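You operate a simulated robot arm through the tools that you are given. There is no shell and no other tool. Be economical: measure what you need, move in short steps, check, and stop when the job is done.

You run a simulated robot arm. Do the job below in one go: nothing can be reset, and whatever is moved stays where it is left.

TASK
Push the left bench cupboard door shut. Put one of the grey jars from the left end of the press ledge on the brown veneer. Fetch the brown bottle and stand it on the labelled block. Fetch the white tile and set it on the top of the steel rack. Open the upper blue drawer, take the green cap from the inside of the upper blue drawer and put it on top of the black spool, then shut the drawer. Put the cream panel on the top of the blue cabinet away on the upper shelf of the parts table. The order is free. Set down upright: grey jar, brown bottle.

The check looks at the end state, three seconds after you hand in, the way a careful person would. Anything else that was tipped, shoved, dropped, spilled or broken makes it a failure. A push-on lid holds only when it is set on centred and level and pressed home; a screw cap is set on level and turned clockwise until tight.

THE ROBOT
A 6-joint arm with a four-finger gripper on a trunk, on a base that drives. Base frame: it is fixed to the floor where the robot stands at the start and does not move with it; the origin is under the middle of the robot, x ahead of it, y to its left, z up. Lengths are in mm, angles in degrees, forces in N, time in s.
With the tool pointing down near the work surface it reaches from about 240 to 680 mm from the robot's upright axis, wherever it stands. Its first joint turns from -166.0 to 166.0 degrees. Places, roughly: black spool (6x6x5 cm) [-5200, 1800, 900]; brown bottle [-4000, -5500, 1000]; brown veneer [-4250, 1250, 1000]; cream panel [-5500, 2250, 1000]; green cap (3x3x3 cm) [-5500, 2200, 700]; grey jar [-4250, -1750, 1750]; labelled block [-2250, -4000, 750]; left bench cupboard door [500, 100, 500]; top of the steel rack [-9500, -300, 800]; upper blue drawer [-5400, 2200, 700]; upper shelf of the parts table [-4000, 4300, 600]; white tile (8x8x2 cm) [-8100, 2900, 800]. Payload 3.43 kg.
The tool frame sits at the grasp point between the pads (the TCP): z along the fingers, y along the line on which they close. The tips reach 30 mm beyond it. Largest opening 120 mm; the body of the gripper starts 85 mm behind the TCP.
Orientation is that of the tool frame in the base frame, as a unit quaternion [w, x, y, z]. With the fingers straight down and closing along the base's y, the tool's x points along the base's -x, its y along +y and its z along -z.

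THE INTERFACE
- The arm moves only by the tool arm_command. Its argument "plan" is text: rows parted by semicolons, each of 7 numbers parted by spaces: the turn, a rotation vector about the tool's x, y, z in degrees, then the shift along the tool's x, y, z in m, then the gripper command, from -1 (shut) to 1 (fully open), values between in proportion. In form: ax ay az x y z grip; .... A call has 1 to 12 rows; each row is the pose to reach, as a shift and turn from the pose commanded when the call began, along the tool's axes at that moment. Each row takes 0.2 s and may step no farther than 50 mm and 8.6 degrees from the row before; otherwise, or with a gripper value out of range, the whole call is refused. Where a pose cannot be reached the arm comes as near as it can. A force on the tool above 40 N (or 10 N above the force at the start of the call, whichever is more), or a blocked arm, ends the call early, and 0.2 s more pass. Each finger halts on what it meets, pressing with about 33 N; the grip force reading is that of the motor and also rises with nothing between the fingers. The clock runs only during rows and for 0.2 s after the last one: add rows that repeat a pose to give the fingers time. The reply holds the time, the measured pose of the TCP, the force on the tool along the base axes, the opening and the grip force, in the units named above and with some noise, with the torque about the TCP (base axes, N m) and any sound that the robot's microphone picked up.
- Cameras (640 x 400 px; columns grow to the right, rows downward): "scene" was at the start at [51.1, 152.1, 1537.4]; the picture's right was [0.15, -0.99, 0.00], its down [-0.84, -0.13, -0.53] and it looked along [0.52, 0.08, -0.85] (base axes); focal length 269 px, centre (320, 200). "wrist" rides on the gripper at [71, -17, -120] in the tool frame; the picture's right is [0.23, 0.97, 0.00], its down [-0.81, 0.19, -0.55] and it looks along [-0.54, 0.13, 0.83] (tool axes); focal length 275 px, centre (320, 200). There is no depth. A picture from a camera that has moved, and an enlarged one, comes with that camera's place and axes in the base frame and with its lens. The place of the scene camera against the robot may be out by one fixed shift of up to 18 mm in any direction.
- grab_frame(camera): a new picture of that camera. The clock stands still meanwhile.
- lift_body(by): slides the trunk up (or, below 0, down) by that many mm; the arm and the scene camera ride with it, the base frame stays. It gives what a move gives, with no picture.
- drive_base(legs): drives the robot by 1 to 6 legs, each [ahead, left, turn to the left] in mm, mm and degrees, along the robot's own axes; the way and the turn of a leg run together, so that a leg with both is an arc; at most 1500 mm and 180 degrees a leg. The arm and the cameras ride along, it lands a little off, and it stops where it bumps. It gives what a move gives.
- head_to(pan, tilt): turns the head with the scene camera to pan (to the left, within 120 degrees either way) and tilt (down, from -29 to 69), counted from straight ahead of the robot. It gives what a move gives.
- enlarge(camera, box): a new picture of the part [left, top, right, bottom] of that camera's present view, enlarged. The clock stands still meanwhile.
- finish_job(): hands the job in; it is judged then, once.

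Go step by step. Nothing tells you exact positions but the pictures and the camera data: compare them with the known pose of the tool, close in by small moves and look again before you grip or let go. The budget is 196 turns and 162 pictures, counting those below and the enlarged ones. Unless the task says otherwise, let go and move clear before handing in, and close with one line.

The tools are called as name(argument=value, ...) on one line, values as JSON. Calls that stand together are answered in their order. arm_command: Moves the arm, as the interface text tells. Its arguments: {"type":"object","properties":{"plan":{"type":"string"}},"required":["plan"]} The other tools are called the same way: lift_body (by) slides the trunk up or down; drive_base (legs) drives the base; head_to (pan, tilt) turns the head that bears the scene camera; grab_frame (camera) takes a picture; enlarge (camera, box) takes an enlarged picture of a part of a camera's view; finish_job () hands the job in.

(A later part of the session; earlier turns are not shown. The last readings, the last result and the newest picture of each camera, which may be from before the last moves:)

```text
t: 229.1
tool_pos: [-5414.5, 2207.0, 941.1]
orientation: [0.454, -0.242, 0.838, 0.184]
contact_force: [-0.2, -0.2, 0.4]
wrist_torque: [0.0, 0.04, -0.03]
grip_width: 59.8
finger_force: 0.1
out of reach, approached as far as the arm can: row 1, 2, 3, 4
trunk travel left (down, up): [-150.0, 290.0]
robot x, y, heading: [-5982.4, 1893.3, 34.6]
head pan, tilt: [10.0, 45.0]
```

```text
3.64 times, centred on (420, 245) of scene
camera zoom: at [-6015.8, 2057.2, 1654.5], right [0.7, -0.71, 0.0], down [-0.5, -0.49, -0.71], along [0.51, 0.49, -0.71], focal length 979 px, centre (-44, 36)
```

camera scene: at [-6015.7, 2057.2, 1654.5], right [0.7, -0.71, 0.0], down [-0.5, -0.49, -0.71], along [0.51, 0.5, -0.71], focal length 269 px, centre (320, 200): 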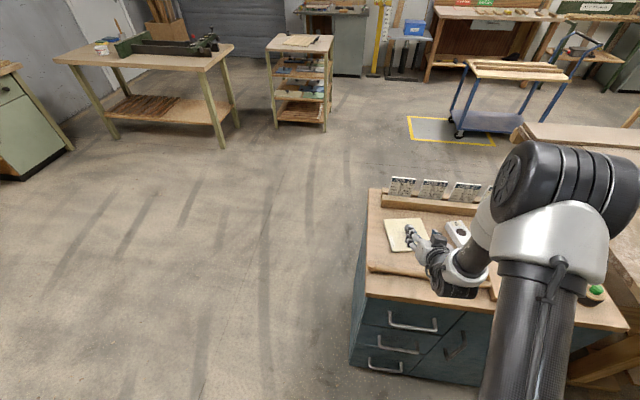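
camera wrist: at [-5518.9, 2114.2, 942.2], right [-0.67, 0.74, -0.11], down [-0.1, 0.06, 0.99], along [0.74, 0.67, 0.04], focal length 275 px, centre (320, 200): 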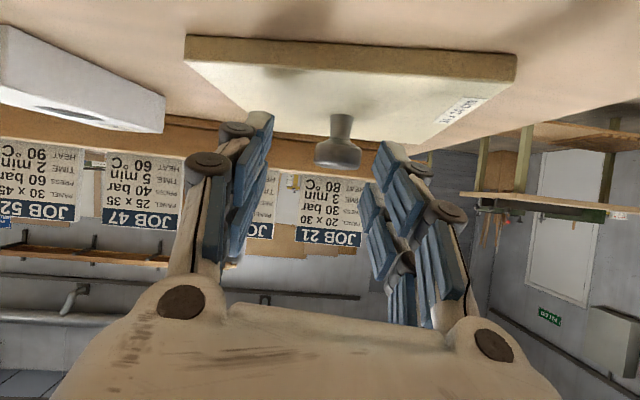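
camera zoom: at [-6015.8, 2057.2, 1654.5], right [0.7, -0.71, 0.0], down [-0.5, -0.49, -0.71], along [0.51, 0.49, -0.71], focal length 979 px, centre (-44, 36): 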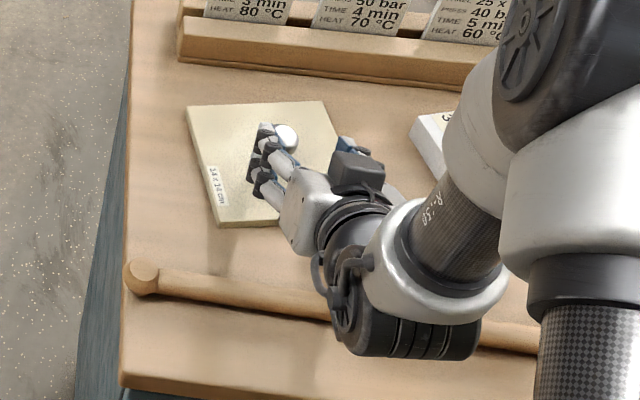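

Two views put the knob at (-5396, 2235, 917). I close the gap with base and trunk rather than the limit-bound arm.

drive_base(legs=[[23, 12, 0]])

lift_body(by=-19)

grab_frame(camera="wrist")

```text
t: 229.9
tool_pos: [-5400.8, 2231.7, 941.2]
orientation: [0.455, -0.243, 0.837, 0.185]
contact_force: [-0.9, -0.2, -0.2]
wrist_torque: [-0.04, 0.01, -0.01]
grip_width: 59.9
finger_force: 0.2
trunk travel left (down, up): [-150.0, 290.0]
robot x, y, heading: [-5970.9, 1916.9, 34.5]
head pan, tilt: [10.0, 45.0]
```

```text
t: 230.6
tool_pos: [-5398.9, 2231.9, 928.9]
orientation: [0.461, -0.241, 0.834, 0.185]
contact_force: [3.6, -2.1, 25.6]
wrist_torque: [-0.6, -0.89, 0.01]
grip_width: 62.5
finger_force: 1.7
trunk travel left (down, up): [-131.0, 309.0]
robot x, y, heading: [-5968.1, 1914.1, 34.4]
head pan, tilt: [10.0, 45.0]
```

```text
65 pictures are left
camera wrist: at [-5504.6, 2137.3, 927.2], right [-0.66, 0.74, -0.11], down [-0.11, 0.05, 0.99], along [0.74, 0.67, 0.05], focal length 275 px, centre (320, 200)
```

wrist: 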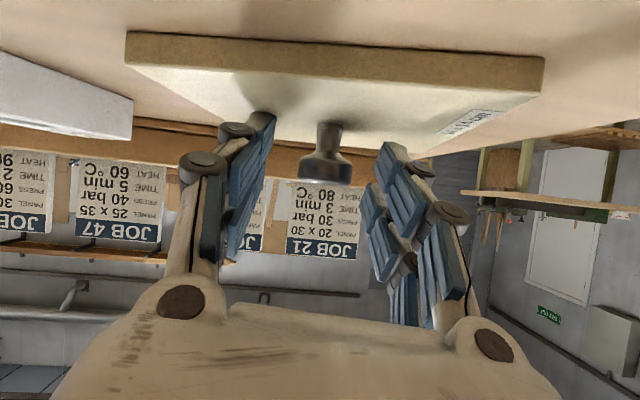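

The fingertip rests on the panel. I raise 8 mm and back 14 mm so that the knob sits near the fingertips.

lift_body(by=8)

drive_base(legs=[[-14, 0, 0]])

enlarge(camera="wrist", box=[220, 80, 440, 230])

enlarge(camera="scene", box=[360, 190, 480, 300])

```text
t: 231.1
tool_pos: [-5402.9, 2230.4, 929.7]
orientation: [0.453, -0.243, 0.837, 0.185]
contact_force: [-0.4, -0.5, 7.9]
wrist_torque: [-0.22, -0.24, -0.01]
grip_width: 60.4
finger_force: 0.3
trunk travel left (down, up): [-139.0, 301.0]
robot x, y, heading: [-5969.9, 1917.5, 34.5]
head pan, tilt: [10.0, 45.0]
```

```text
t: 231.9
tool_pos: [-5413.5, 2223.6, 929.4]
orientation: [0.454, -0.243, 0.837, 0.186]
contact_force: [-0.1, -0.2, 1.7]
wrist_torque: [-0.03, -0.04, -0.04]
grip_width: 60.0
finger_force: 0.2
trunk travel left (down, up): [-139.0, 301.0]
robot x, y, heading: [-5980.6, 1910.1, 34.4]
head pan, tilt: [10.0, 45.0]
```

```text
2.67 times, centred on (330, 155) of wrist
camera zoom: at [-5519.1, 2128.6, 931.0], right [-0.67, 0.74, -0.11], down [-0.1, 0.06, 0.99], along [0.74, 0.67, 0.04], focal length 734 px, centre (293, 320)
```

zoom: 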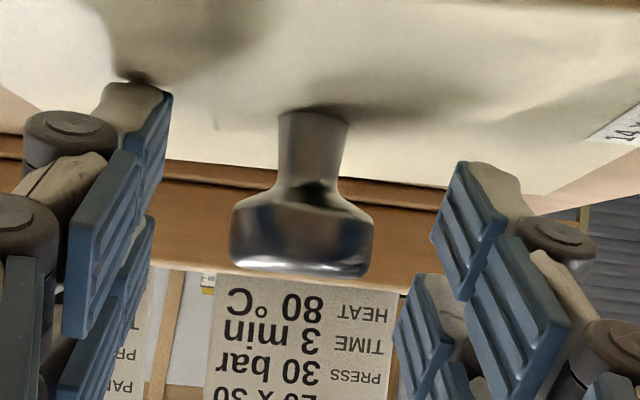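

```text
3.64 times, centred on (420, 245) of scene
camera zoom: at [-6015.6, 2071.7, 1643.5], right [0.7, -0.71, 0.0], down [-0.5, -0.49, -0.71], along [0.51, 0.5, -0.71], focal length 979 px, centre (-44, 36)
```

zoom: 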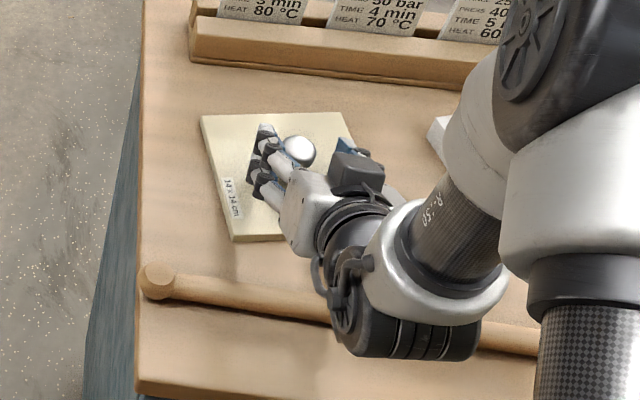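

The knob is centred between the fingertips. I close and lift.

arm_command(plan="0 0 0 0 0 0 -0.3;0 0 0 0 0 0 -0.6;0 0 0 0 0 0 -0.8;0 0 0 0 0 0 -0.8;0 0 0 0 0 0 -0.8")

lift_body(by=60)

grab_frame(camera="wrist")

```text
t: 233.1
tool_pos: [-5413.3, 2223.2, 929.1]
orientation: [0.454, -0.242, 0.837, 0.184]
contact_force: [-1.3, 0.5, 0.6]
wrist_torque: [0.0, -0.05, 0.03]
grip_width: 29.4
finger_force: 33.2
trunk travel left (down, up): [-139.0, 301.0]
robot x, y, heading: [-5980.6, 1910.3, 34.5]
head pan, tilt: [10.0, 45.0]
```

```text
t: 234.1
tool_pos: [-5412.9, 2222.6, 988.5]
orientation: [0.454, -0.242, 0.838, 0.184]
contact_force: [1.4, 0.3, -2.5]
wrist_torque: [0.0, 0.05, 0.0]
grip_width: 29.1
finger_force: 33.0
trunk travel left (down, up): [-199.0, 241.0]
robot x, y, heading: [-5978.6, 1908.7, 34.5]
head pan, tilt: [10.0, 45.0]
```

```text
62 pictures are left
camera wrist: at [-5518.7, 2128.9, 990.4], right [-0.67, 0.74, -0.11], down [-0.1, 0.06, 0.99], along [0.74, 0.67, 0.03], focal length 275 px, centre (320, 200)
```

wrist: 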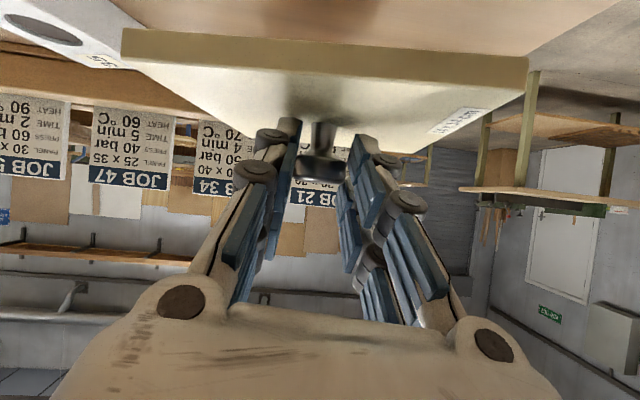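

The panel is held level. I drive left past the cabinet and forward to the parts table, then look at the shelf.

drive_base(legs=[[-60, 1000, 0], [1000, 0, 0], [650, 0, 0]])

lift_body(by=-200)

head_to(pan=0, tilt=35)

grab_frame(camera="scene")

```text
t: 247.3
tool_pos: [-4642.2, 3913.8, 989.4]
orientation: [0.456, -0.232, 0.84, 0.179]
contact_force: [-0.6, 0.4, -2.2]
wrist_torque: [-0.06, 0.01, 0.01]
grip_width: 29.2
finger_force: 33.3
trunk travel left (down, up): [-199.0, 241.0]
robot x, y, heading: [-5215.0, 3612.1, 33.1]
head pan, tilt: [10.0, 45.0]
```

```text
t: 249.5
tool_pos: [-4642.3, 3913.9, 790.9]
orientation: [0.456, -0.232, 0.84, 0.179]
contact_force: [-0.4, -0.6, -2.4]
wrist_torque: [-0.01, 0.05, -0.01]
grip_width: 28.9
finger_force: 32.6
trunk travel left (down, up): [0.0, 440.0]
robot x, y, heading: [-5216.7, 3608.0, 33.3]
head pan, tilt: [10.0, 45.0]
```

```text
t: 250.2
tool_pos: [-4643.0, 3913.3, 790.6]
orientation: [0.456, -0.232, 0.84, 0.179]
contact_force: [0.1, -1.0, -2.2]
wrist_torque: [-0.02, 0.06, -0.03]
grip_width: 29.3
finger_force: 33.1
trunk travel left (down, up): [0.0, 440.0]
robot x, y, heading: [-5215.5, 3611.8, 33.2]
head pan, tilt: [0.0, 35.0]
```

```text
61 pictures are left
camera scene: at [-5233.0, 3768.8, 1519.3], right [0.55, -0.84, 0.0], down [-0.48, -0.31, -0.82], along [0.69, 0.45, -0.57], focal length 269 px, centre (320, 200)
```

scene: 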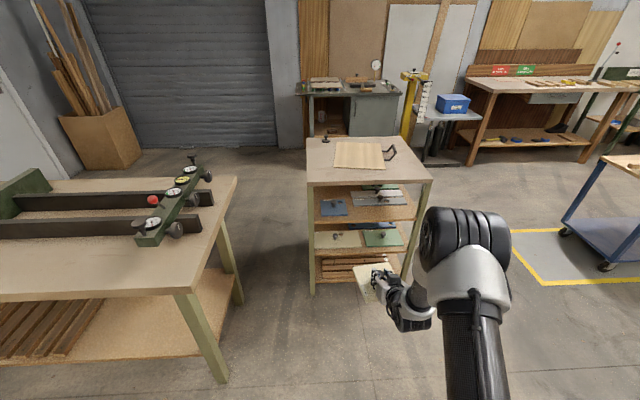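

enlarge(camera="scene", box=[295, 125, 445, 300])

```text
2.29 times, centred on (370, 212) of scene
camera zoom: at [-5233.0, 3768.8, 1519.3], right [0.55, -0.84, 0.0], down [-0.48, -0.31, -0.82], along [0.69, 0.45, -0.57], focal length 615 px, centre (206, 171)
```

zoom: 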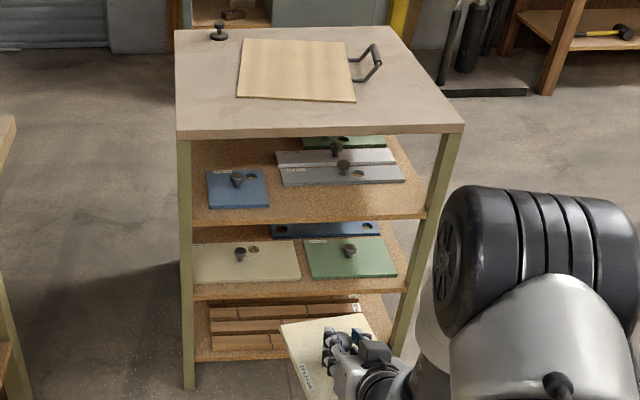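

The shelf is at z≈600 with a free area behind the blue panel, best reached from the table's left end. First I test here, in free space, whether the arm can get low enough.

arm_command(plan="0 0 0 0.017 -0.0018 0.0104 -0.8;0 0 0 0.034 -0.0036 0.0208 -0.8;0 0 0 0.051 -0.0054 0.0312 -0.8;0 0 0 0.068 -0.0072 0.0416 -0.8;0 0 0 0.085 -0.009 0.052 -0.8;0 0 0 0.102 -0.0107 0.0623 -0.8;0 0 0 0.102 -0.0107 0.0623 -0.8")

```text
t: 251.8
tool_pos: [-4641.9, 3912.0, 671.0]
orientation: [0.454, -0.234, 0.84, 0.183]
contact_force: [0.3, 0.4, -1.5]
wrist_torque: [-0.01, 0.07, -0.03]
grip_width: 29.1
finger_force: 32.7
trunk travel left (down, up): [0.0, 440.0]
robot x, y, heading: [-5218.4, 3611.2, 33.6]
head pan, tilt: [0.0, 35.0]
```

It reaches. Now I take the long way round: right of the parts table, behind it, to its left end, then face it.

drive_base(legs=[[0, -950, 0], [1090, 0, 0], [1090, 0, 0], [0, 965, 0], [0, 985, 0], [0, 0, -90]])

head_to(pan=0, tilt=35)

grab_frame(camera="scene")

```text
t: 267.1
tool_pos: [-2314.3, 4302.3, 666.5]
orientation: [0.449, -0.231, 0.844, 0.179]
contact_force: [-0.3, 0.1, -2.7]
wrist_torque: [-0.01, 0.05, 0.03]
grip_width: 29.1
finger_force: 33.2
trunk travel left (down, up): [0.0, 440.0]
robot x, y, heading: [-2886.3, 4009.3, 33.3]
head pan, tilt: [0.0, 35.0]
stopped in leg 3: the force on the tool passed its limit at 43 N (the readings are from after the stop); the commanded pose is now the measured one
```

```text
t: 267.7
tool_pos: [-2314.5, 4302.4, 666.9]
orientation: [0.451, -0.23, 0.844, 0.18]
contact_force: [-0.7, -0.9, -2.1]
wrist_torque: [-0.09, 0.07, -0.02]
grip_width: 29.0
finger_force: 33.0
trunk travel left (down, up): [0.0, 440.0]
robot x, y, heading: [-2889.0, 4008.6, 33.1]
head pan, tilt: [0.0, 35.0]
```

```text
59 pictures are left
camera scene: at [-2903.0, 4163.5, 1519.3], right [0.55, -0.84, 0.0], down [-0.48, -0.31, -0.82], along [0.69, 0.45, -0.57], focal length 269 px, centre (320, 200)
```

scene: 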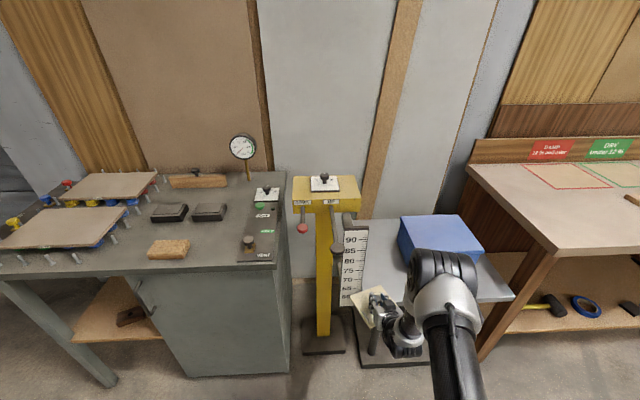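

I bumped something at the far side: the panel met the scale stand. I check what was touched before backing off.

enlarge(camera="scene", box=[270, 160, 520, 370])

grab_frame(camera="wrist")

```text
1.90 times, centred on (395, 265) of scene
camera zoom: at [-2903.0, 4163.5, 1519.3], right [0.55, -0.84, 0.0], down [-0.48, -0.31, -0.82], along [0.69, 0.45, -0.57], focal length 513 px, centre (177, 76)
```

zoom: 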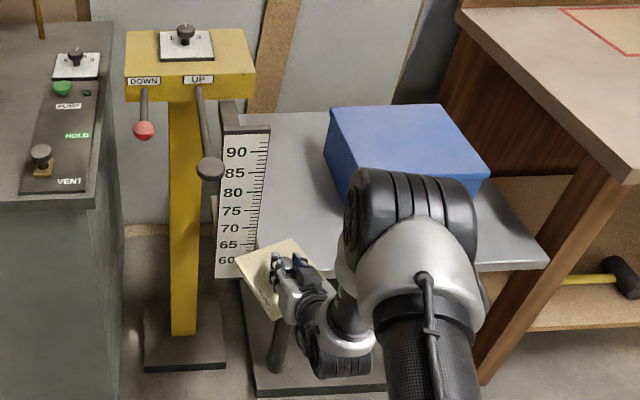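

```text
57 pictures are left
camera wrist: at [-2421.5, 4210.0, 669.4], right [-0.65, 0.75, -0.1], down [-0.08, 0.06, 0.99], along [0.76, 0.65, 0.02], focal length 275 px, centre (320, 200)
```

wrist: 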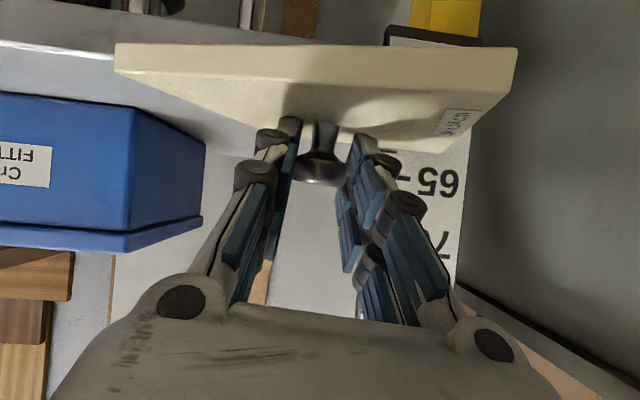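

The panel's edge only touched the fixed lift table; nothing has moved. I back off, turn toward the cart side, and go round behind the parts table in reverse.

drive_base(legs=[[-520, 0, 0], [0, 0, -90], [0, 510, 0], [-970, 0, 0], [-970, 0, 0]])

head_to(pan=-40, tilt=25)

grab_frame(camera="scene")

```text
t: 286.4
tool_pos: [-3644.0, 5055.6, 666.3]
orientation: [0.443, 0.442, 0.755, -0.196]
contact_force: [0.4, 0.5, -2.5]
wrist_torque: [0.03, 0.04, 0.03]
grip_width: 28.6
finger_force: 33.3
trunk travel left (down, up): [0.0, 440.0]
robot x, y, heading: [-3926.7, 5636.7, -58.1]
head pan, tilt: [0.0, 35.0]
```

```text
t: 287.5
tool_pos: [-3642.3, 5055.4, 667.4]
orientation: [0.443, 0.442, 0.755, -0.197]
contact_force: [0.8, -0.5, -2.6]
wrist_torque: [0.02, -0.01, 0.02]
grip_width: 28.8
finger_force: 32.8
trunk travel left (down, up): [0.0, 440.0]
robot x, y, heading: [-3928.0, 5638.6, -58.1]
head pan, tilt: [-40.0, 25.0]
```

```text
56 pictures are left
camera scene: at [-3828.5, 5634.9, 1535.0], right [-0.99, 0.14, 0.0], down [0.06, 0.42, -0.91], along [-0.13, -0.9, -0.42], focal length 269 px, centre (320, 200)
```

scene: 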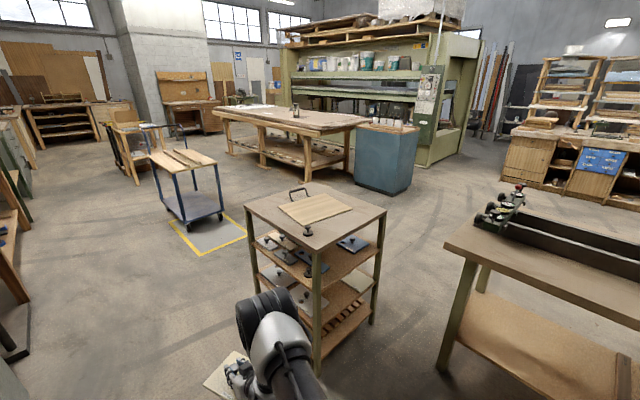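

enlarge(camera="scene", box=[240, 180, 400, 340])

```text
2.50 times, centred on (320, 260) of scene
camera zoom: at [-3828.5, 5634.9, 1535.0], right [-0.99, 0.14, 0.0], down [0.06, 0.42, -0.91], along [-0.13, -0.9, -0.42], focal length 673 px, centre (320, 50)
```

zoom: 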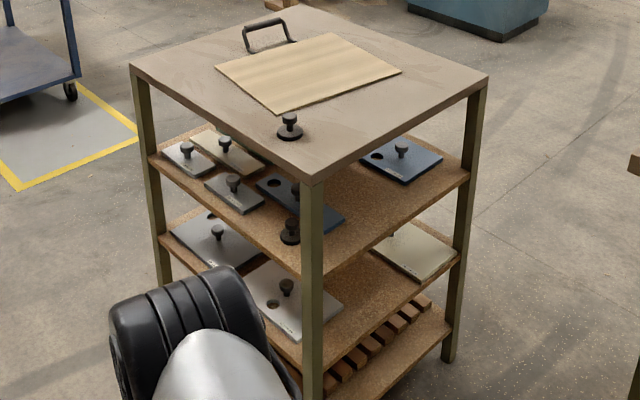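

There is a free strip between the dark-blue panel (n≤861) and the blue one (n≥1055) at the table's left edge. I line up with its middle and move partly in.

drive_base(legs=[[0, 0, -2], [-33, -716, 0]])

head_to(pan=0, tilt=42)

grab_frame(camera="scene")

```text
t: 291.8
tool_pos: [-4287.8, 4718.2, 665.9]
orientation: [0.441, 0.451, 0.75, -0.201]
contact_force: [-0.4, -1.0, -0.9]
wrist_torque: [0.02, 0.0, -0.03]
grip_width: 28.6
finger_force: 33.4
trunk travel left (down, up): [0.0, 440.0]
robot x, y, heading: [-4559.7, 5307.1, -59.5]
head pan, tilt: [-40.0, 25.0]
```

```text
t: 292.8
tool_pos: [-4287.2, 4719.7, 666.5]
orientation: [0.441, 0.45, 0.75, -0.201]
contact_force: [0.0, 0.2, -2.0]
wrist_torque: [0.05, 0.0, 0.01]
grip_width: 28.7
finger_force: 33.2
trunk travel left (down, up): [0.0, 440.0]
robot x, y, heading: [-4554.2, 5302.2, -59.6]
head pan, tilt: [0.0, 42.0]
```

```text
54 pictures are left
camera scene: at [-4400.2, 5322.8, 1508.8], right [-0.86, -0.51, 0.0], down [-0.34, 0.58, -0.74], along [0.38, -0.64, -0.67], focal length 269 px, centre (320, 200)
```

scene: 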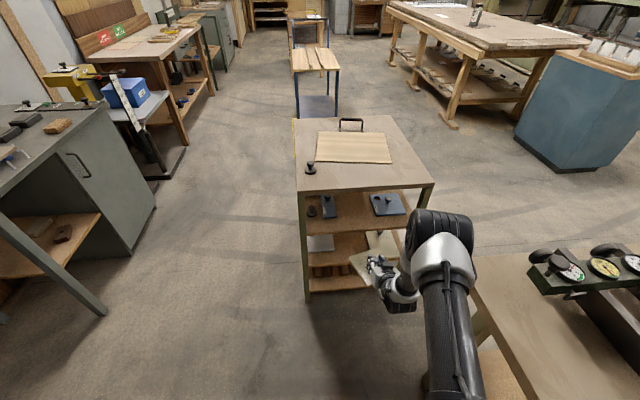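

enlarge(camera="scene", box=[280, 160, 460, 320])

```text
2.50 times, centred on (370, 240) of scene
camera zoom: at [-4400.2, 5322.8, 1508.8], right [-0.86, -0.51, 0.0], down [-0.34, 0.58, -0.74], along [0.38, -0.64, -0.67], focal length 673 px, centre (195, 100)
```

zoom: 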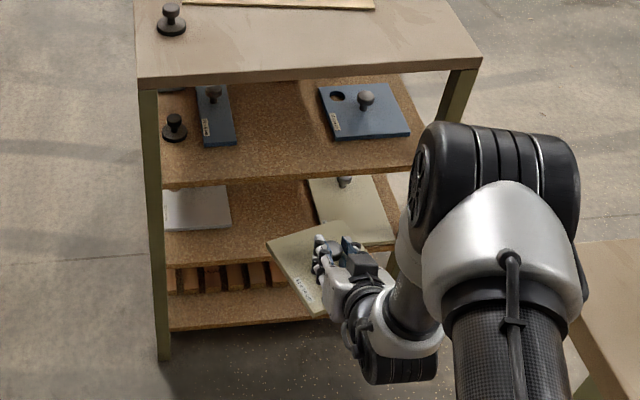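

The panel sits turned about 20° to the shelf, so I'll approach with the base turned 20° right. I reposition with room to spare.

drive_base(legs=[[-55, 415, 0], [0, 0, -19.6], [200, 0, 0]])

head_to(pan=10, tilt=48)

enlarge(camera="scene", box=[240, 80, 460, 300])

```text
t: 297.7
tool_pos: [-4131.6, 4725.4, 665.7]
orientation: [0.4, 0.572, 0.661, -0.274]
contact_force: [-0.6, -0.4, -1.9]
wrist_torque: [0.04, 0.05, 0.0]
grip_width: 28.6
finger_force: 33.0
trunk travel left (down, up): [0.0, 440.0]
robot x, y, heading: [-4188.2, 5369.1, -79.6]
head pan, tilt: [0.0, 42.0]
```

```text
t: 298.4
tool_pos: [-4131.2, 4725.5, 666.8]
orientation: [0.4, 0.573, 0.661, -0.274]
contact_force: [0.4, -0.6, -2.2]
wrist_torque: [0.0, -0.03, 0.04]
grip_width: 28.5
finger_force: 33.3
trunk travel left (down, up): [0.0, 440.0]
robot x, y, heading: [-4189.4, 5366.5, -79.7]
head pan, tilt: [10.0, 48.0]
```

```text
1.82 times, centred on (350, 190) of scene
camera zoom: at [-4021.9, 5340.5, 1500.3], right [-0.94, -0.35, 0.0], down [-0.26, 0.69, -0.67], along [0.24, -0.63, -0.74], focal length 490 px, centre (266, 218)
```

zoom: 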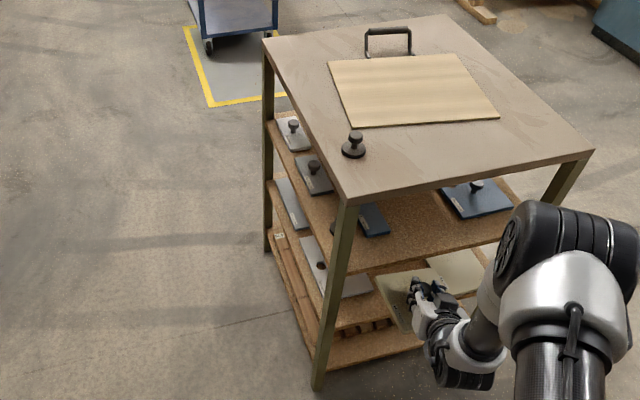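

I align with the strip first, then enter straight along it, checking half-way.

drive_base(legs=[[42.5, -98, 0], [110, 48, 0]])

enlarge(camera="scene", box=[240, 80, 460, 300])

grab_frame(camera="wrist")

```text
t: 300.1
tool_pos: [-4199.5, 4631.9, 661.6]
orientation: [0.393, 0.58, 0.66, -0.272]
contact_force: [0.3, 0.0, -1.7]
wrist_torque: [0.02, -0.01, 0.04]
grip_width: 28.9
finger_force: 33.2
trunk travel left (down, up): [0.0, 440.0]
robot x, y, heading: [-4249.2, 5268.6, -79.5]
head pan, tilt: [10.0, 48.0]
stopped in leg 2: the force on the tool passed its limit at 78 N (the readings are from after the stop); the commanded pose is now the measured one
```

```text
1.82 times, centred on (350, 190) of scene
camera zoom: at [-4085.1, 5243.4, 1500.3], right [-0.94, -0.35, 0.0], down [-0.26, 0.69, -0.67], along [0.24, -0.63, -0.74], focal length 490 px, centre (266, 218)
```

zoom: 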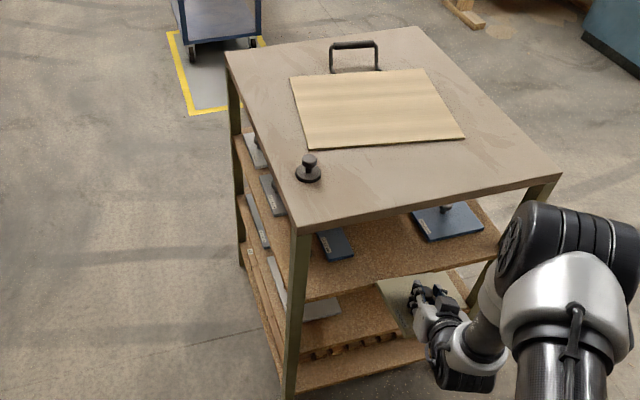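

```text
50 pictures are left
camera wrist: at [-4242.5, 4766.7, 667.4], right [0.95, 0.3, -0.1], down [0.09, 0.04, 1.0], along [0.31, -0.95, 0.01], focal length 275 px, centre (320, 200)
```

wrist: 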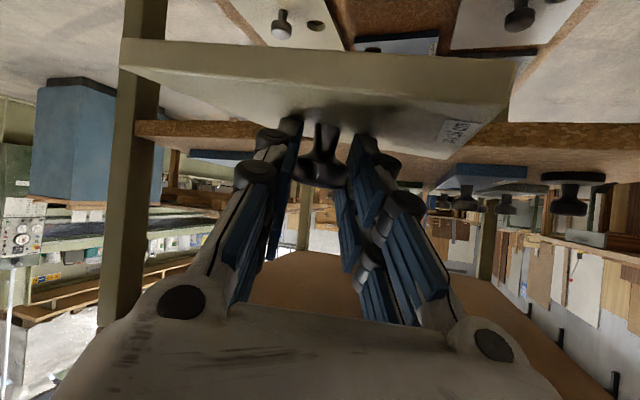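

The shelf is about 20 mm higher than I took it; the panel touched its edge. I back off, rise 32 mm and check the grip.

drive_base(legs=[[-46, -20, 0]])

lift_body(by=34)

grab_frame(camera="wrist")

enlarge(camera="scene", box=[270, 110, 440, 260])

```text
t: 301.1
tool_pos: [-4228.0, 4673.3, 662.5]
orientation: [0.394, 0.579, 0.66, -0.272]
contact_force: [0.6, -0.3, -2.0]
wrist_torque: [0.05, -0.01, -0.01]
grip_width: 28.6
finger_force: 32.7
trunk travel left (down, up): [0.0, 440.0]
robot x, y, heading: [-4279.2, 5311.6, -79.5]
head pan, tilt: [10.0, 48.0]
```

```text
t: 301.9
tool_pos: [-4227.7, 4672.9, 697.1]
orientation: [0.394, 0.579, 0.66, -0.272]
contact_force: [0.5, -0.1, -2.1]
wrist_torque: [0.01, 0.0, -0.01]
grip_width: 28.3
finger_force: 32.7
trunk travel left (down, up): [-34.0, 406.0]
robot x, y, heading: [-4276.8, 5311.4, -79.4]
head pan, tilt: [10.0, 48.0]
```

```text
49 pictures are left
camera wrist: at [-4270.5, 4807.4, 701.4], right [0.95, 0.3, -0.1], down [0.09, 0.04, 1.0], along [0.31, -0.95, 0.01], focal length 275 px, centre (320, 200)
```

wrist: 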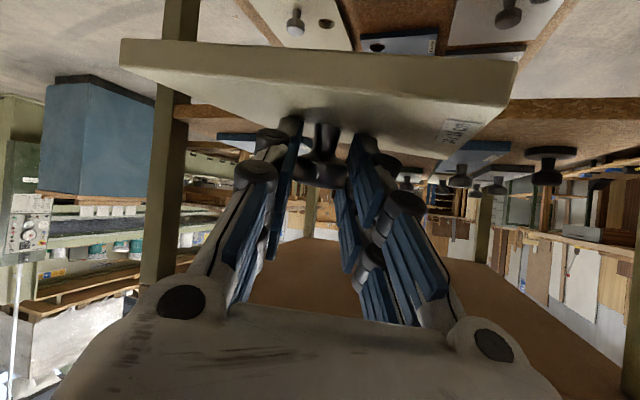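

```text
2.67 times, centred on (355, 185) of scene
camera zoom: at [-4112.9, 5284.0, 1534.3], right [-0.94, -0.35, 0.0], down [-0.26, 0.7, -0.67], along [0.24, -0.63, -0.74], focal length 718 px, centre (227, 240)
```

zoom: 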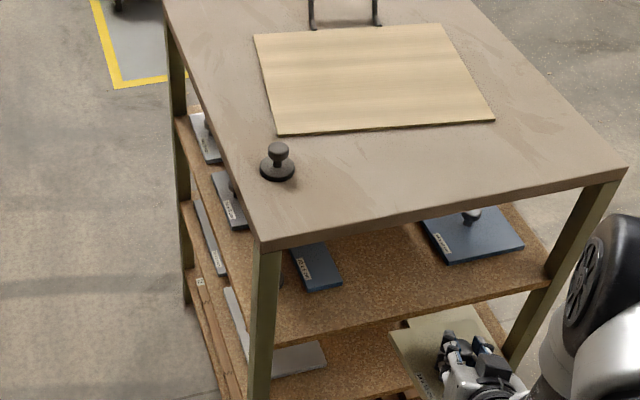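

Calibrated against the known knob position, the strip runs n 830–1020, so the knob should end at (925, 5995). I enter above the shelf.

drive_base(legs=[[200, 92, 0]])

grab_frame(camera="wrist")

enlarge(camera="scene", box=[250, 80, 420, 260])

```text
t: 303.5
tool_pos: [-4101.5, 4496.0, 696.3]
orientation: [0.394, 0.579, 0.66, -0.272]
contact_force: [-0.3, 0.3, -2.2]
wrist_torque: [0.03, 0.02, 0.02]
grip_width: 28.2
finger_force: 33.1
trunk travel left (down, up): [-34.0, 406.0]
robot x, y, heading: [-4151.5, 5130.5, -79.3]
head pan, tilt: [10.0, 48.0]
```

```text
47 pictures are left
camera wrist: at [-4144.1, 4629.9, 701.4], right [0.95, 0.3, -0.1], down [0.09, 0.04, 1.0], along [0.3, -0.95, 0.01], focal length 275 px, centre (320, 200)
```

wrist: 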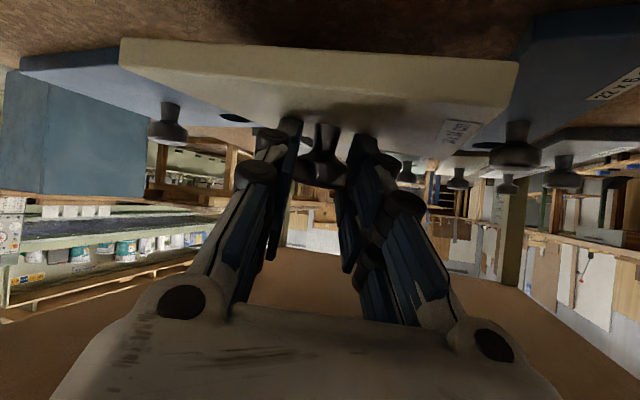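

```text
2.22 times, centred on (335, 170) of scene
camera zoom: at [-3986.2, 5106.4, 1534.2], right [-0.94, -0.35, 0.0], down [-0.26, 0.7, -0.67], along [0.24, -0.63, -0.74], focal length 598 px, centre (287, 267)
```

zoom: 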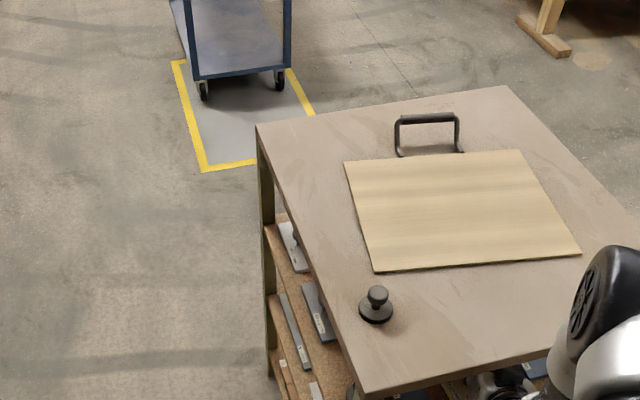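

Clearances look right on both sides (about 15 mm). I lower with the trunk until it touches.

lift_body(by=-20)

lift_body(by=-4)

```text
t: 304.2
tool_pos: [-4101.0, 4494.6, 680.1]
orientation: [0.396, 0.578, 0.658, -0.275]
contact_force: [1.3, -0.7, 10.9]
wrist_torque: [-1.33, 0.07, 0.16]
grip_width: 28.3
finger_force: 32.8
trunk travel left (down, up): [-14.0, 426.0]
robot x, y, heading: [-4151.8, 5136.1, -79.3]
head pan, tilt: [10.0, 48.0]
```

```text
t: 304.7
tool_pos: [-4101.2, 4497.0, 674.4]
orientation: [0.394, 0.578, 0.66, -0.272]
contact_force: [3.8, 2.2, 12.0]
wrist_torque: [-0.77, 0.4, 0.19]
grip_width: 28.6
finger_force: 32.8
trunk travel left (down, up): [-10.0, 430.0]
robot x, y, heading: [-4149.5, 5130.3, -79.5]
head pan, tilt: [10.0, 48.0]
```

grab_frame(camera="wrist")

```text
45 pictures are left
camera wrist: at [-4143.8, 4630.7, 678.2], right [0.95, 0.3, -0.1], down [0.09, 0.04, 1.0], along [0.31, -0.95, 0.01], focal length 275 px, centre (320, 200)
```

wrist: 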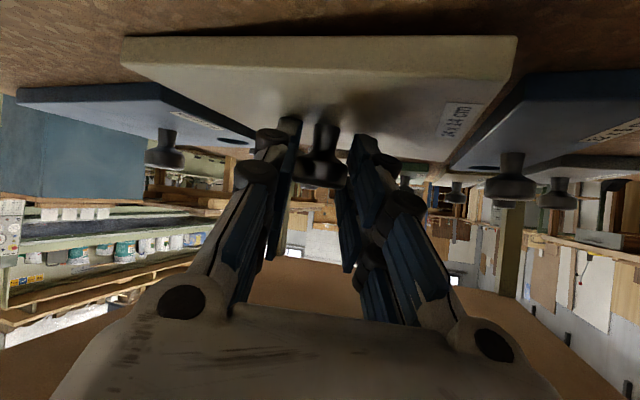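

The panel appears flat on the shelf between its neighbours. I release and back out along the tool axis.

arm_command(plan="0 0 0 0 0 0 -0.5;0 0 0 0 0 0 -0.3;0 0 0 0 0 0 -0.15;0 0 0 0 0 0 -0.15;0 0 0 0 0 -0.01 -0.15;0 0 0 0 0 -0.03 -0.15")

drive_base(legs=[[-200, -92, 0]])

head_to(pan=10, tilt=40)

enlarge(camera="scene", box=[240, 80, 460, 300])

```text
t: 306.1
tool_pos: [-4103.8, 4514.9, 690.8]
orientation: [0.396, 0.582, 0.658, -0.267]
contact_force: [-0.1, 0.4, -0.1]
wrist_torque: [-0.02, 0.0, -0.01]
grip_width: 51.1
finger_force: 0.1
out of reach, approached as far as the arm can: row 6
trunk travel left (down, up): [-10.0, 430.0]
robot x, y, heading: [-4151.3, 5130.5, -79.4]
head pan, tilt: [10.0, 48.0]
```

```text
t: 307.8
tool_pos: [-4231.8, 4692.7, 690.9]
orientation: [0.395, 0.583, 0.658, -0.266]
contact_force: [-0.2, -0.2, 0.7]
wrist_torque: [0.0, 0.03, 0.02]
grip_width: 51.1
finger_force: 0.0
trunk travel left (down, up): [-10.0, 430.0]
robot x, y, heading: [-4277.7, 5311.1, -79.3]
head pan, tilt: [10.0, 48.0]
```

```text
t: 308.5
tool_pos: [-4231.9, 4692.6, 690.6]
orientation: [0.397, 0.582, 0.658, -0.267]
contact_force: [0.3, -0.2, 0.6]
wrist_torque: [-0.02, 0.01, 0.0]
grip_width: 51.0
finger_force: 0.0
trunk travel left (down, up): [-10.0, 430.0]
robot x, y, heading: [-4277.3, 5312.7, -79.2]
head pan, tilt: [10.0, 40.0]
```

```text
1.82 times, centred on (350, 190) of scene
camera zoom: at [-4111.4, 5280.0, 1521.7], right [-0.94, -0.35, 0.0], down [-0.23, 0.6, -0.77], along [0.27, -0.72, -0.64], focal length 490 px, centre (266, 218)
```

zoom: 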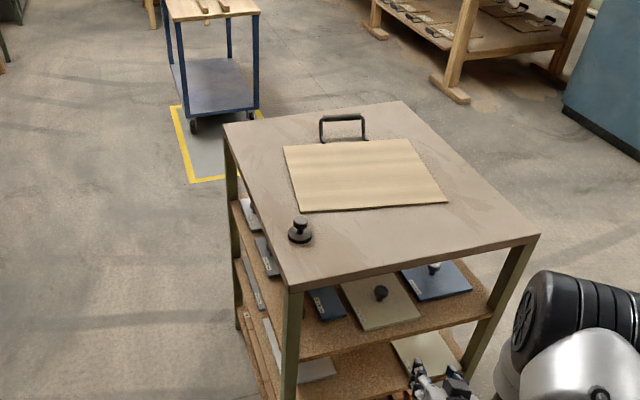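

The cream panel lies on the shelf between its neighbours. Now I fold the arm and head back round toward the white tile.

lift_body(by=150)

arm_command(plan="0 0 0 0 0 -0.03 -1;0 7.3 0 0.002 0 -0.05 -1;0 14.6 0 0.004 0 -0.08 -1;0 21.9 0 0.007 0 -0.1 -1;0 29.2 0 0.01 0 -0.13 -1;0 36.5 0 0.012 0 -0.15 -1;0 43.8 0 0.014 0 -0.18 -1;0 51.1 0 0.016 0 -0.2 -1;0 58.4 0 0.019 0 -0.223 -1")

drive_base(legs=[[-191, 451, 0], [0, 0, -67], [0, 930, 0], [0, 920, 0], [1400, 0, 0], [500, -500, 0]])

drive_base(legs=[[1000, -650, 0], [1000, -400, 0]])

head_to(pan=-10, tilt=25)

grab_frame(camera="scene")

```text
t: 310.3
tool_pos: [-4231.4, 4693.8, 840.3]
orientation: [0.396, 0.582, 0.658, -0.267]
contact_force: [1.1, 0.2, 0.6]
wrist_torque: [0.01, 0.01, 0.0]
grip_width: 50.8
finger_force: 0.0
trunk travel left (down, up): [-160.0, 280.0]
robot x, y, heading: [-4278.8, 5312.1, -79.5]
head pan, tilt: [10.0, 40.0]
```

```text
t: 312.3
tool_pos: [-4277.6, 4885.8, 947.4]
orientation: [0.026, 0.643, 0.763, 0.052]
contact_force: [-1.6, 0.0, 0.0]
wrist_torque: [-0.04, -0.12, 0.04]
grip_width: 0.0
finger_force: 33.3
out of reach, approached as far as the arm can: row 1, 8
trunk travel left (down, up): [-160.0, 280.0]
robot x, y, heading: [-4279.0, 5314.6, -79.3]
head pan, tilt: [10.0, 40.0]
```

```text
t: 337.1
tool_pos: [-5080.0, 3196.6, 947.3]
orientation: [0.048, 0.954, 0.295, 0.029]
contact_force: [-0.2, 0.3, -0.4]
wrist_torque: [0.0, -0.01, -0.01]
grip_width: 0.3
finger_force: 33.3
trunk travel left (down, up): [-160.0, 280.0]
robot x, y, heading: [-4687.1, 3370.9, -145.0]
head pan, tilt: [10.0, 40.0]
```

```text
t: 348.3
tool_pos: [-7317.3, 2910.2, 945.6]
orientation: [0.048, 0.954, 0.296, 0.029]
contact_force: [0.6, -0.1, 0.7]
wrist_torque: [0.01, -0.01, -0.02]
grip_width: 0.2
finger_force: 32.6
trunk travel left (down, up): [-160.0, 280.0]
robot x, y, heading: [-6926.0, 3083.8, -145.2]
head pan, tilt: [10.0, 40.0]
```

```text
t: 349.1
tool_pos: [-7317.6, 2910.1, 947.9]
orientation: [0.049, 0.954, 0.296, 0.029]
contact_force: [0.2, 0.6, 0.6]
wrist_torque: [-0.03, -0.02, 0.0]
grip_width: 0.0
finger_force: 33.2
trunk travel left (down, up): [-160.0, 280.0]
robot x, y, heading: [-6922.9, 3084.9, -145.3]
head pan, tilt: [-10.0, 25.0]
```

```text
43 pictures are left
camera scene: at [-6911.4, 2943.6, 1695.0], right [-0.42, 0.91, 0.0], down [0.38, 0.18, -0.91], along [-0.82, -0.38, -0.42], focal length 269 px, centre (320, 200)
```

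scene: 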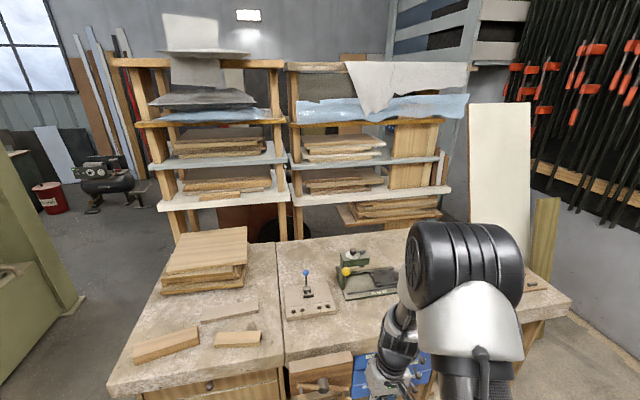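

The bench is before me; the tile should be behind my arm's silhouette. I shift left for a clear view.

drive_base(legs=[[0, -450, 0]])

head_to(pan=8, tilt=35)

grab_frame(camera="scene")

```text
t: 351.8
tool_pos: [-7575.9, 3282.3, 946.6]
orientation: [0.05, 0.953, 0.296, 0.029]
contact_force: [-0.3, -0.4, 0.5]
wrist_torque: [-0.06, -0.03, 0.03]
grip_width: 0.1
finger_force: 33.3
trunk travel left (down, up): [-160.0, 280.0]
robot x, y, heading: [-7185.6, 3454.5, -145.5]
head pan, tilt: [-10.0, 25.0]
```

```text
t: 352.6
tool_pos: [-7574.5, 3282.5, 947.2]
orientation: [0.049, 0.953, 0.296, 0.03]
contact_force: [0.2, -0.2, -0.2]
wrist_torque: [0.01, -0.02, -0.01]
grip_width: 0.1
finger_force: 32.8
trunk travel left (down, up): [-160.0, 280.0]
robot x, y, heading: [-7185.8, 3457.7, -145.2]
head pan, tilt: [8.0, 35.0]
```

```text
42 pictures are left
camera scene: at [-7149.9, 3293.9, 1679.3], right [-0.68, 0.73, 0.0], down [0.42, 0.39, -0.82], along [-0.6, -0.56, -0.57], focal length 269 px, centre (320, 200)
```

scene: 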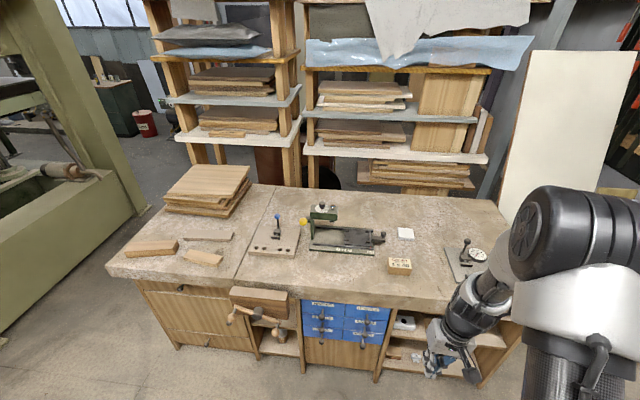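

The white tile lies on the bench near (-8138, 2930). I zoom in for its orientation.

enlarge(camera="scene", box=[370, 205, 450, 285])

```text
5.00 times, centred on (410, 245) of scene
camera zoom: at [-7149.9, 3293.9, 1679.3], right [-0.68, 0.73, 0.0], down [0.42, 0.39, -0.82], along [-0.6, -0.56, -0.57], focal length 1346 px, centre (-130, -25)
```

zoom: 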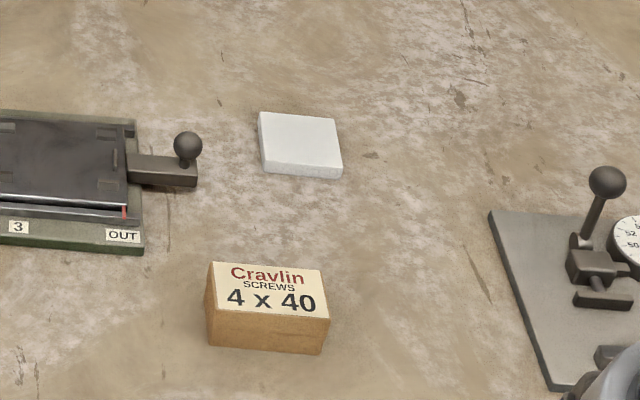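

The tile is aligned with the bench. I drive up and pitch the tool 50° forward with the fingers fully open to reach it over the screw box.

drive_base(legs=[[340, -30, -1]])

arm_command(plan="0.9 -7.4 -0.3 -0.033 0 0 1;1.8 -14.8 -0.6 -0.066 0 0 1;2.7 -22.2 -0.9 -0.099 0 0 1;3.6 -29.6 -1.2 -0.132 0 0 1;4.5 -37 -1.5 -0.165 0 0 1;5.4 -44.4 -1.8 -0.198 0 0.01 1;6.3 -51.8 -2.1 -0.23 0 0.02 1;6.3 -51.8 -2.1 -0.23 0 0.02 1")

grab_frame(camera="wrist")

```text
t: 354.9
tool_pos: [-7874.8, 3121.6, 947.0]
orientation: [0.049, 0.956, 0.288, 0.029]
contact_force: [0.6, -0.5, -0.3]
wrist_torque: [0.04, 0.0, -0.01]
grip_width: 0.0
finger_force: 33.0
trunk travel left (down, up): [-160.0, 280.0]
robot x, y, heading: [-7482.7, 3289.9, -146.3]
head pan, tilt: [8.0, 35.0]
```

```text
t: 356.7
tool_pos: [-8075.3, 2995.0, 925.1]
orientation: [0.132, 0.87, 0.253, -0.401]
contact_force: [1.0, -0.4, -0.4]
wrist_torque: [-0.02, 0.01, -0.02]
grip_width: 119.9
finger_force: 0.1
out of reach, approached as far as the arm can: row 7, 8
trunk travel left (down, up): [-160.0, 280.0]
robot x, y, heading: [-7480.1, 3290.9, -146.2]
head pan, tilt: [8.0, 35.0]
```

```text
40 pictures are left
camera wrist: at [-7968.8, 3085.7, 948.5], right [0.66, -0.74, -0.15], down [0.01, -0.19, 0.98], along [-0.75, -0.65, -0.12], focal length 275 px, centre (320, 200)
```

wrist: 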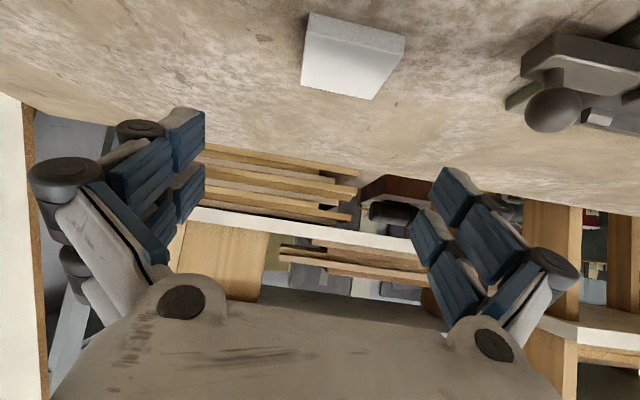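

Tile top z≈778, centre ≈ (-8147, 2918). I lower the trunk and move to 20 mm short of the grasp.

lift_body(by=-110)

arm_command(plan="0 0 0 -0.01 0.012 0.01 1;0 0 0 -0.024 0.024 0.02 1;0 0 0 -0.031 0.024 0.035 1;0 0 0 -0.036 0.024 0.05 1;0 0 0 -0.036 0.024 0.06 1")

grab_frame(camera="wrist")

```text
t: 358.1
tool_pos: [-8081.7, 2997.3, 822.7]
orientation: [0.134, 0.867, 0.252, -0.409]
contact_force: [-0.9, 2.0, 9.2]
wrist_torque: [0.59, 0.26, 0.04]
grip_width: 121.1
finger_force: 0.1
trunk travel left (down, up): [-50.0, 390.0]
robot x, y, heading: [-7483.9, 3289.8, -146.2]
head pan, tilt: [8.0, 35.0]
stopped: the force on the tool passed its limit at 42 N (the readings are from after the stop); the commanded pose is now the measured one
```

```text
t: 359.3
tool_pos: [-8130.5, 2938.8, 822.4]
orientation: [0.138, 0.863, 0.251, -0.415]
contact_force: [1.2, 2.0, 12.4]
wrist_torque: [0.2, -0.06, -0.15]
grip_width: 121.0
finger_force: 0.1
out of reach, approached as far as the arm can: row 1, 2, 3
trunk travel left (down, up): [-50.0, 390.0]
robot x, y, heading: [-7482.4, 3291.2, -146.0]
head pan, tilt: [8.0, 35.0]
stopped in row 5: the force on the tool passed its limit at 52 N (the readings are from after the stop); the commanded pose is now the measured one
```

```text
39 pictures are left
camera wrist: at [-8023.6, 3029.1, 840.7], right [0.66, -0.74, -0.15], down [0.03, -0.17, 0.98], along [-0.75, -0.65, -0.09], focal length 275 px, centre (320, 200)
```

wrist: 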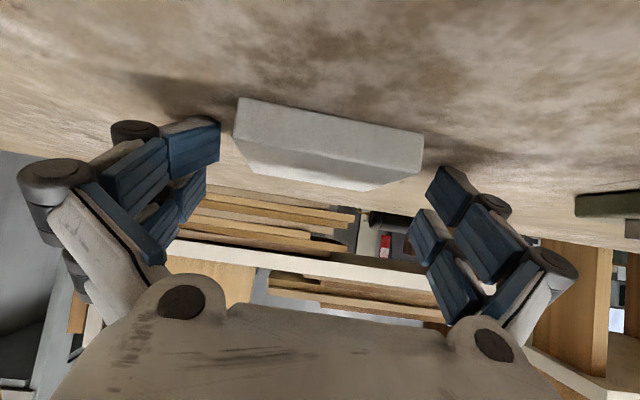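

The bench is higher (≈797), and the tile now sits right between the fingers. I ease up 3 mm and close.

arm_command(plan="0 0 0 -0.003 0 -0.002 1;0 0 0 -0.003 0 -0.002 0.6;0 0 0 -0.003 0 -0.002 0.3;0 0 0 -0.003 0 -0.002 0;0 0 0 -0.003 0 -0.002 0;0 0 0 -0.003 0 -0.002 0;0 0 0 -0.003 0 -0.002 0")

lift_body(by=100)

grab_frame(camera="wrist")

```text
t: 360.6
tool_pos: [-8131.9, 2935.9, 832.9]
orientation: [0.14, 0.86, 0.253, -0.421]
contact_force: [5.1, -1.7, 24.0]
wrist_torque: [0.07, -0.1, -0.35]
grip_width: 80.0
finger_force: 22.4
trunk travel left (down, up): [-50.0, 390.0]
robot x, y, heading: [-7478.5, 3290.7, -146.2]
head pan, tilt: [8.0, 35.0]
stopped in row 6: the force on the tool passed its limit at 50 N (the readings are from after the stop); the commanded pose is now the measured one
```

```text
t: 362.0
tool_pos: [-8129.1, 2936.3, 924.5]
orientation: [0.138, 0.864, 0.253, -0.413]
contact_force: [-0.7, 0.3, -0.9]
wrist_torque: [0.01, -0.01, 0.0]
grip_width: 70.0
finger_force: 32.3
trunk travel left (down, up): [-150.0, 290.0]
robot x, y, heading: [-7481.5, 3290.8, -146.4]
head pan, tilt: [8.0, 35.0]
```

```text
38 pictures are left
camera wrist: at [-8023.5, 3028.1, 942.8], right [0.66, -0.74, -0.15], down [0.03, -0.17, 0.98], along [-0.75, -0.65, -0.09], focal length 275 px, centre (320, 200)
```

wrist: 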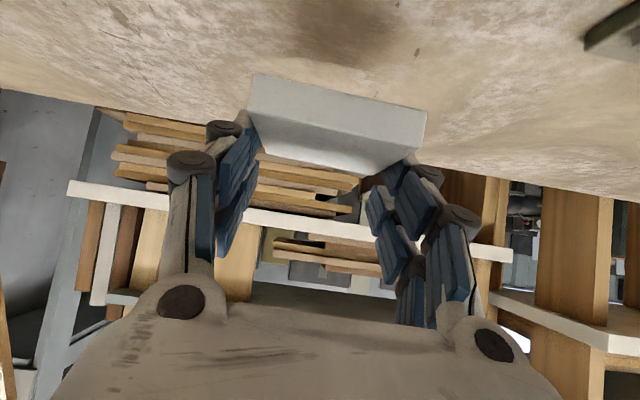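

The tile is held. I back off and slide left to the passage between the press and the bench to find the steel rack.

drive_base(legs=[[-420, 0, 0], [0, 860, 0], [0, 860, 0]])

head_to(pan=5, tilt=15)

grab_frame(camera="scene")

```text
t: 372.8
tool_pos: [-6817.9, 1750.2, 923.8]
orientation: [0.141, 0.862, 0.258, -0.412]
contact_force: [-0.2, -0.1, -0.9]
wrist_torque: [0.03, 0.01, 0.05]
grip_width: 68.7
finger_force: 32.9
trunk travel left (down, up): [-150.0, 290.0]
robot x, y, heading: [-6171.1, 2115.2, -145.7]
head pan, tilt: [8.0, 35.0]
```

```text
t: 373.7
tool_pos: [-6817.4, 1749.4, 925.1]
orientation: [0.141, 0.862, 0.258, -0.412]
contact_force: [0.5, -0.5, -0.4]
wrist_torque: [0.02, 0.01, 0.01]
grip_width: 69.1
finger_force: 33.5
trunk travel left (down, up): [-150.0, 290.0]
robot x, y, heading: [-6172.4, 2109.2, -145.6]
head pan, tilt: [5.0, 15.0]
```

```text
37 pictures are left
camera scene: at [-6145.8, 1948.6, 1700.9], right [-0.63, 0.77, 0.0], down [0.2, 0.16, -0.97], along [-0.75, -0.61, -0.26], focal length 269 px, centre (320, 200)
```

scene: 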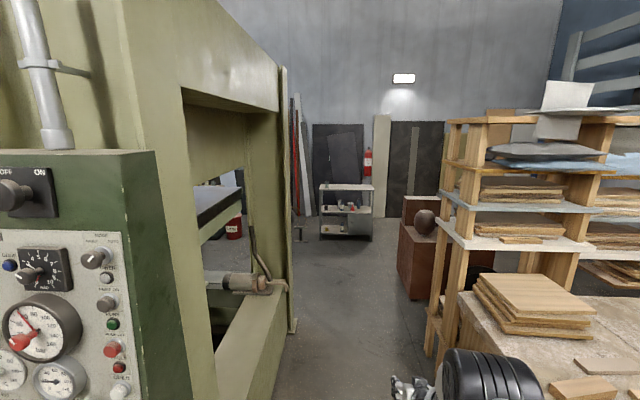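

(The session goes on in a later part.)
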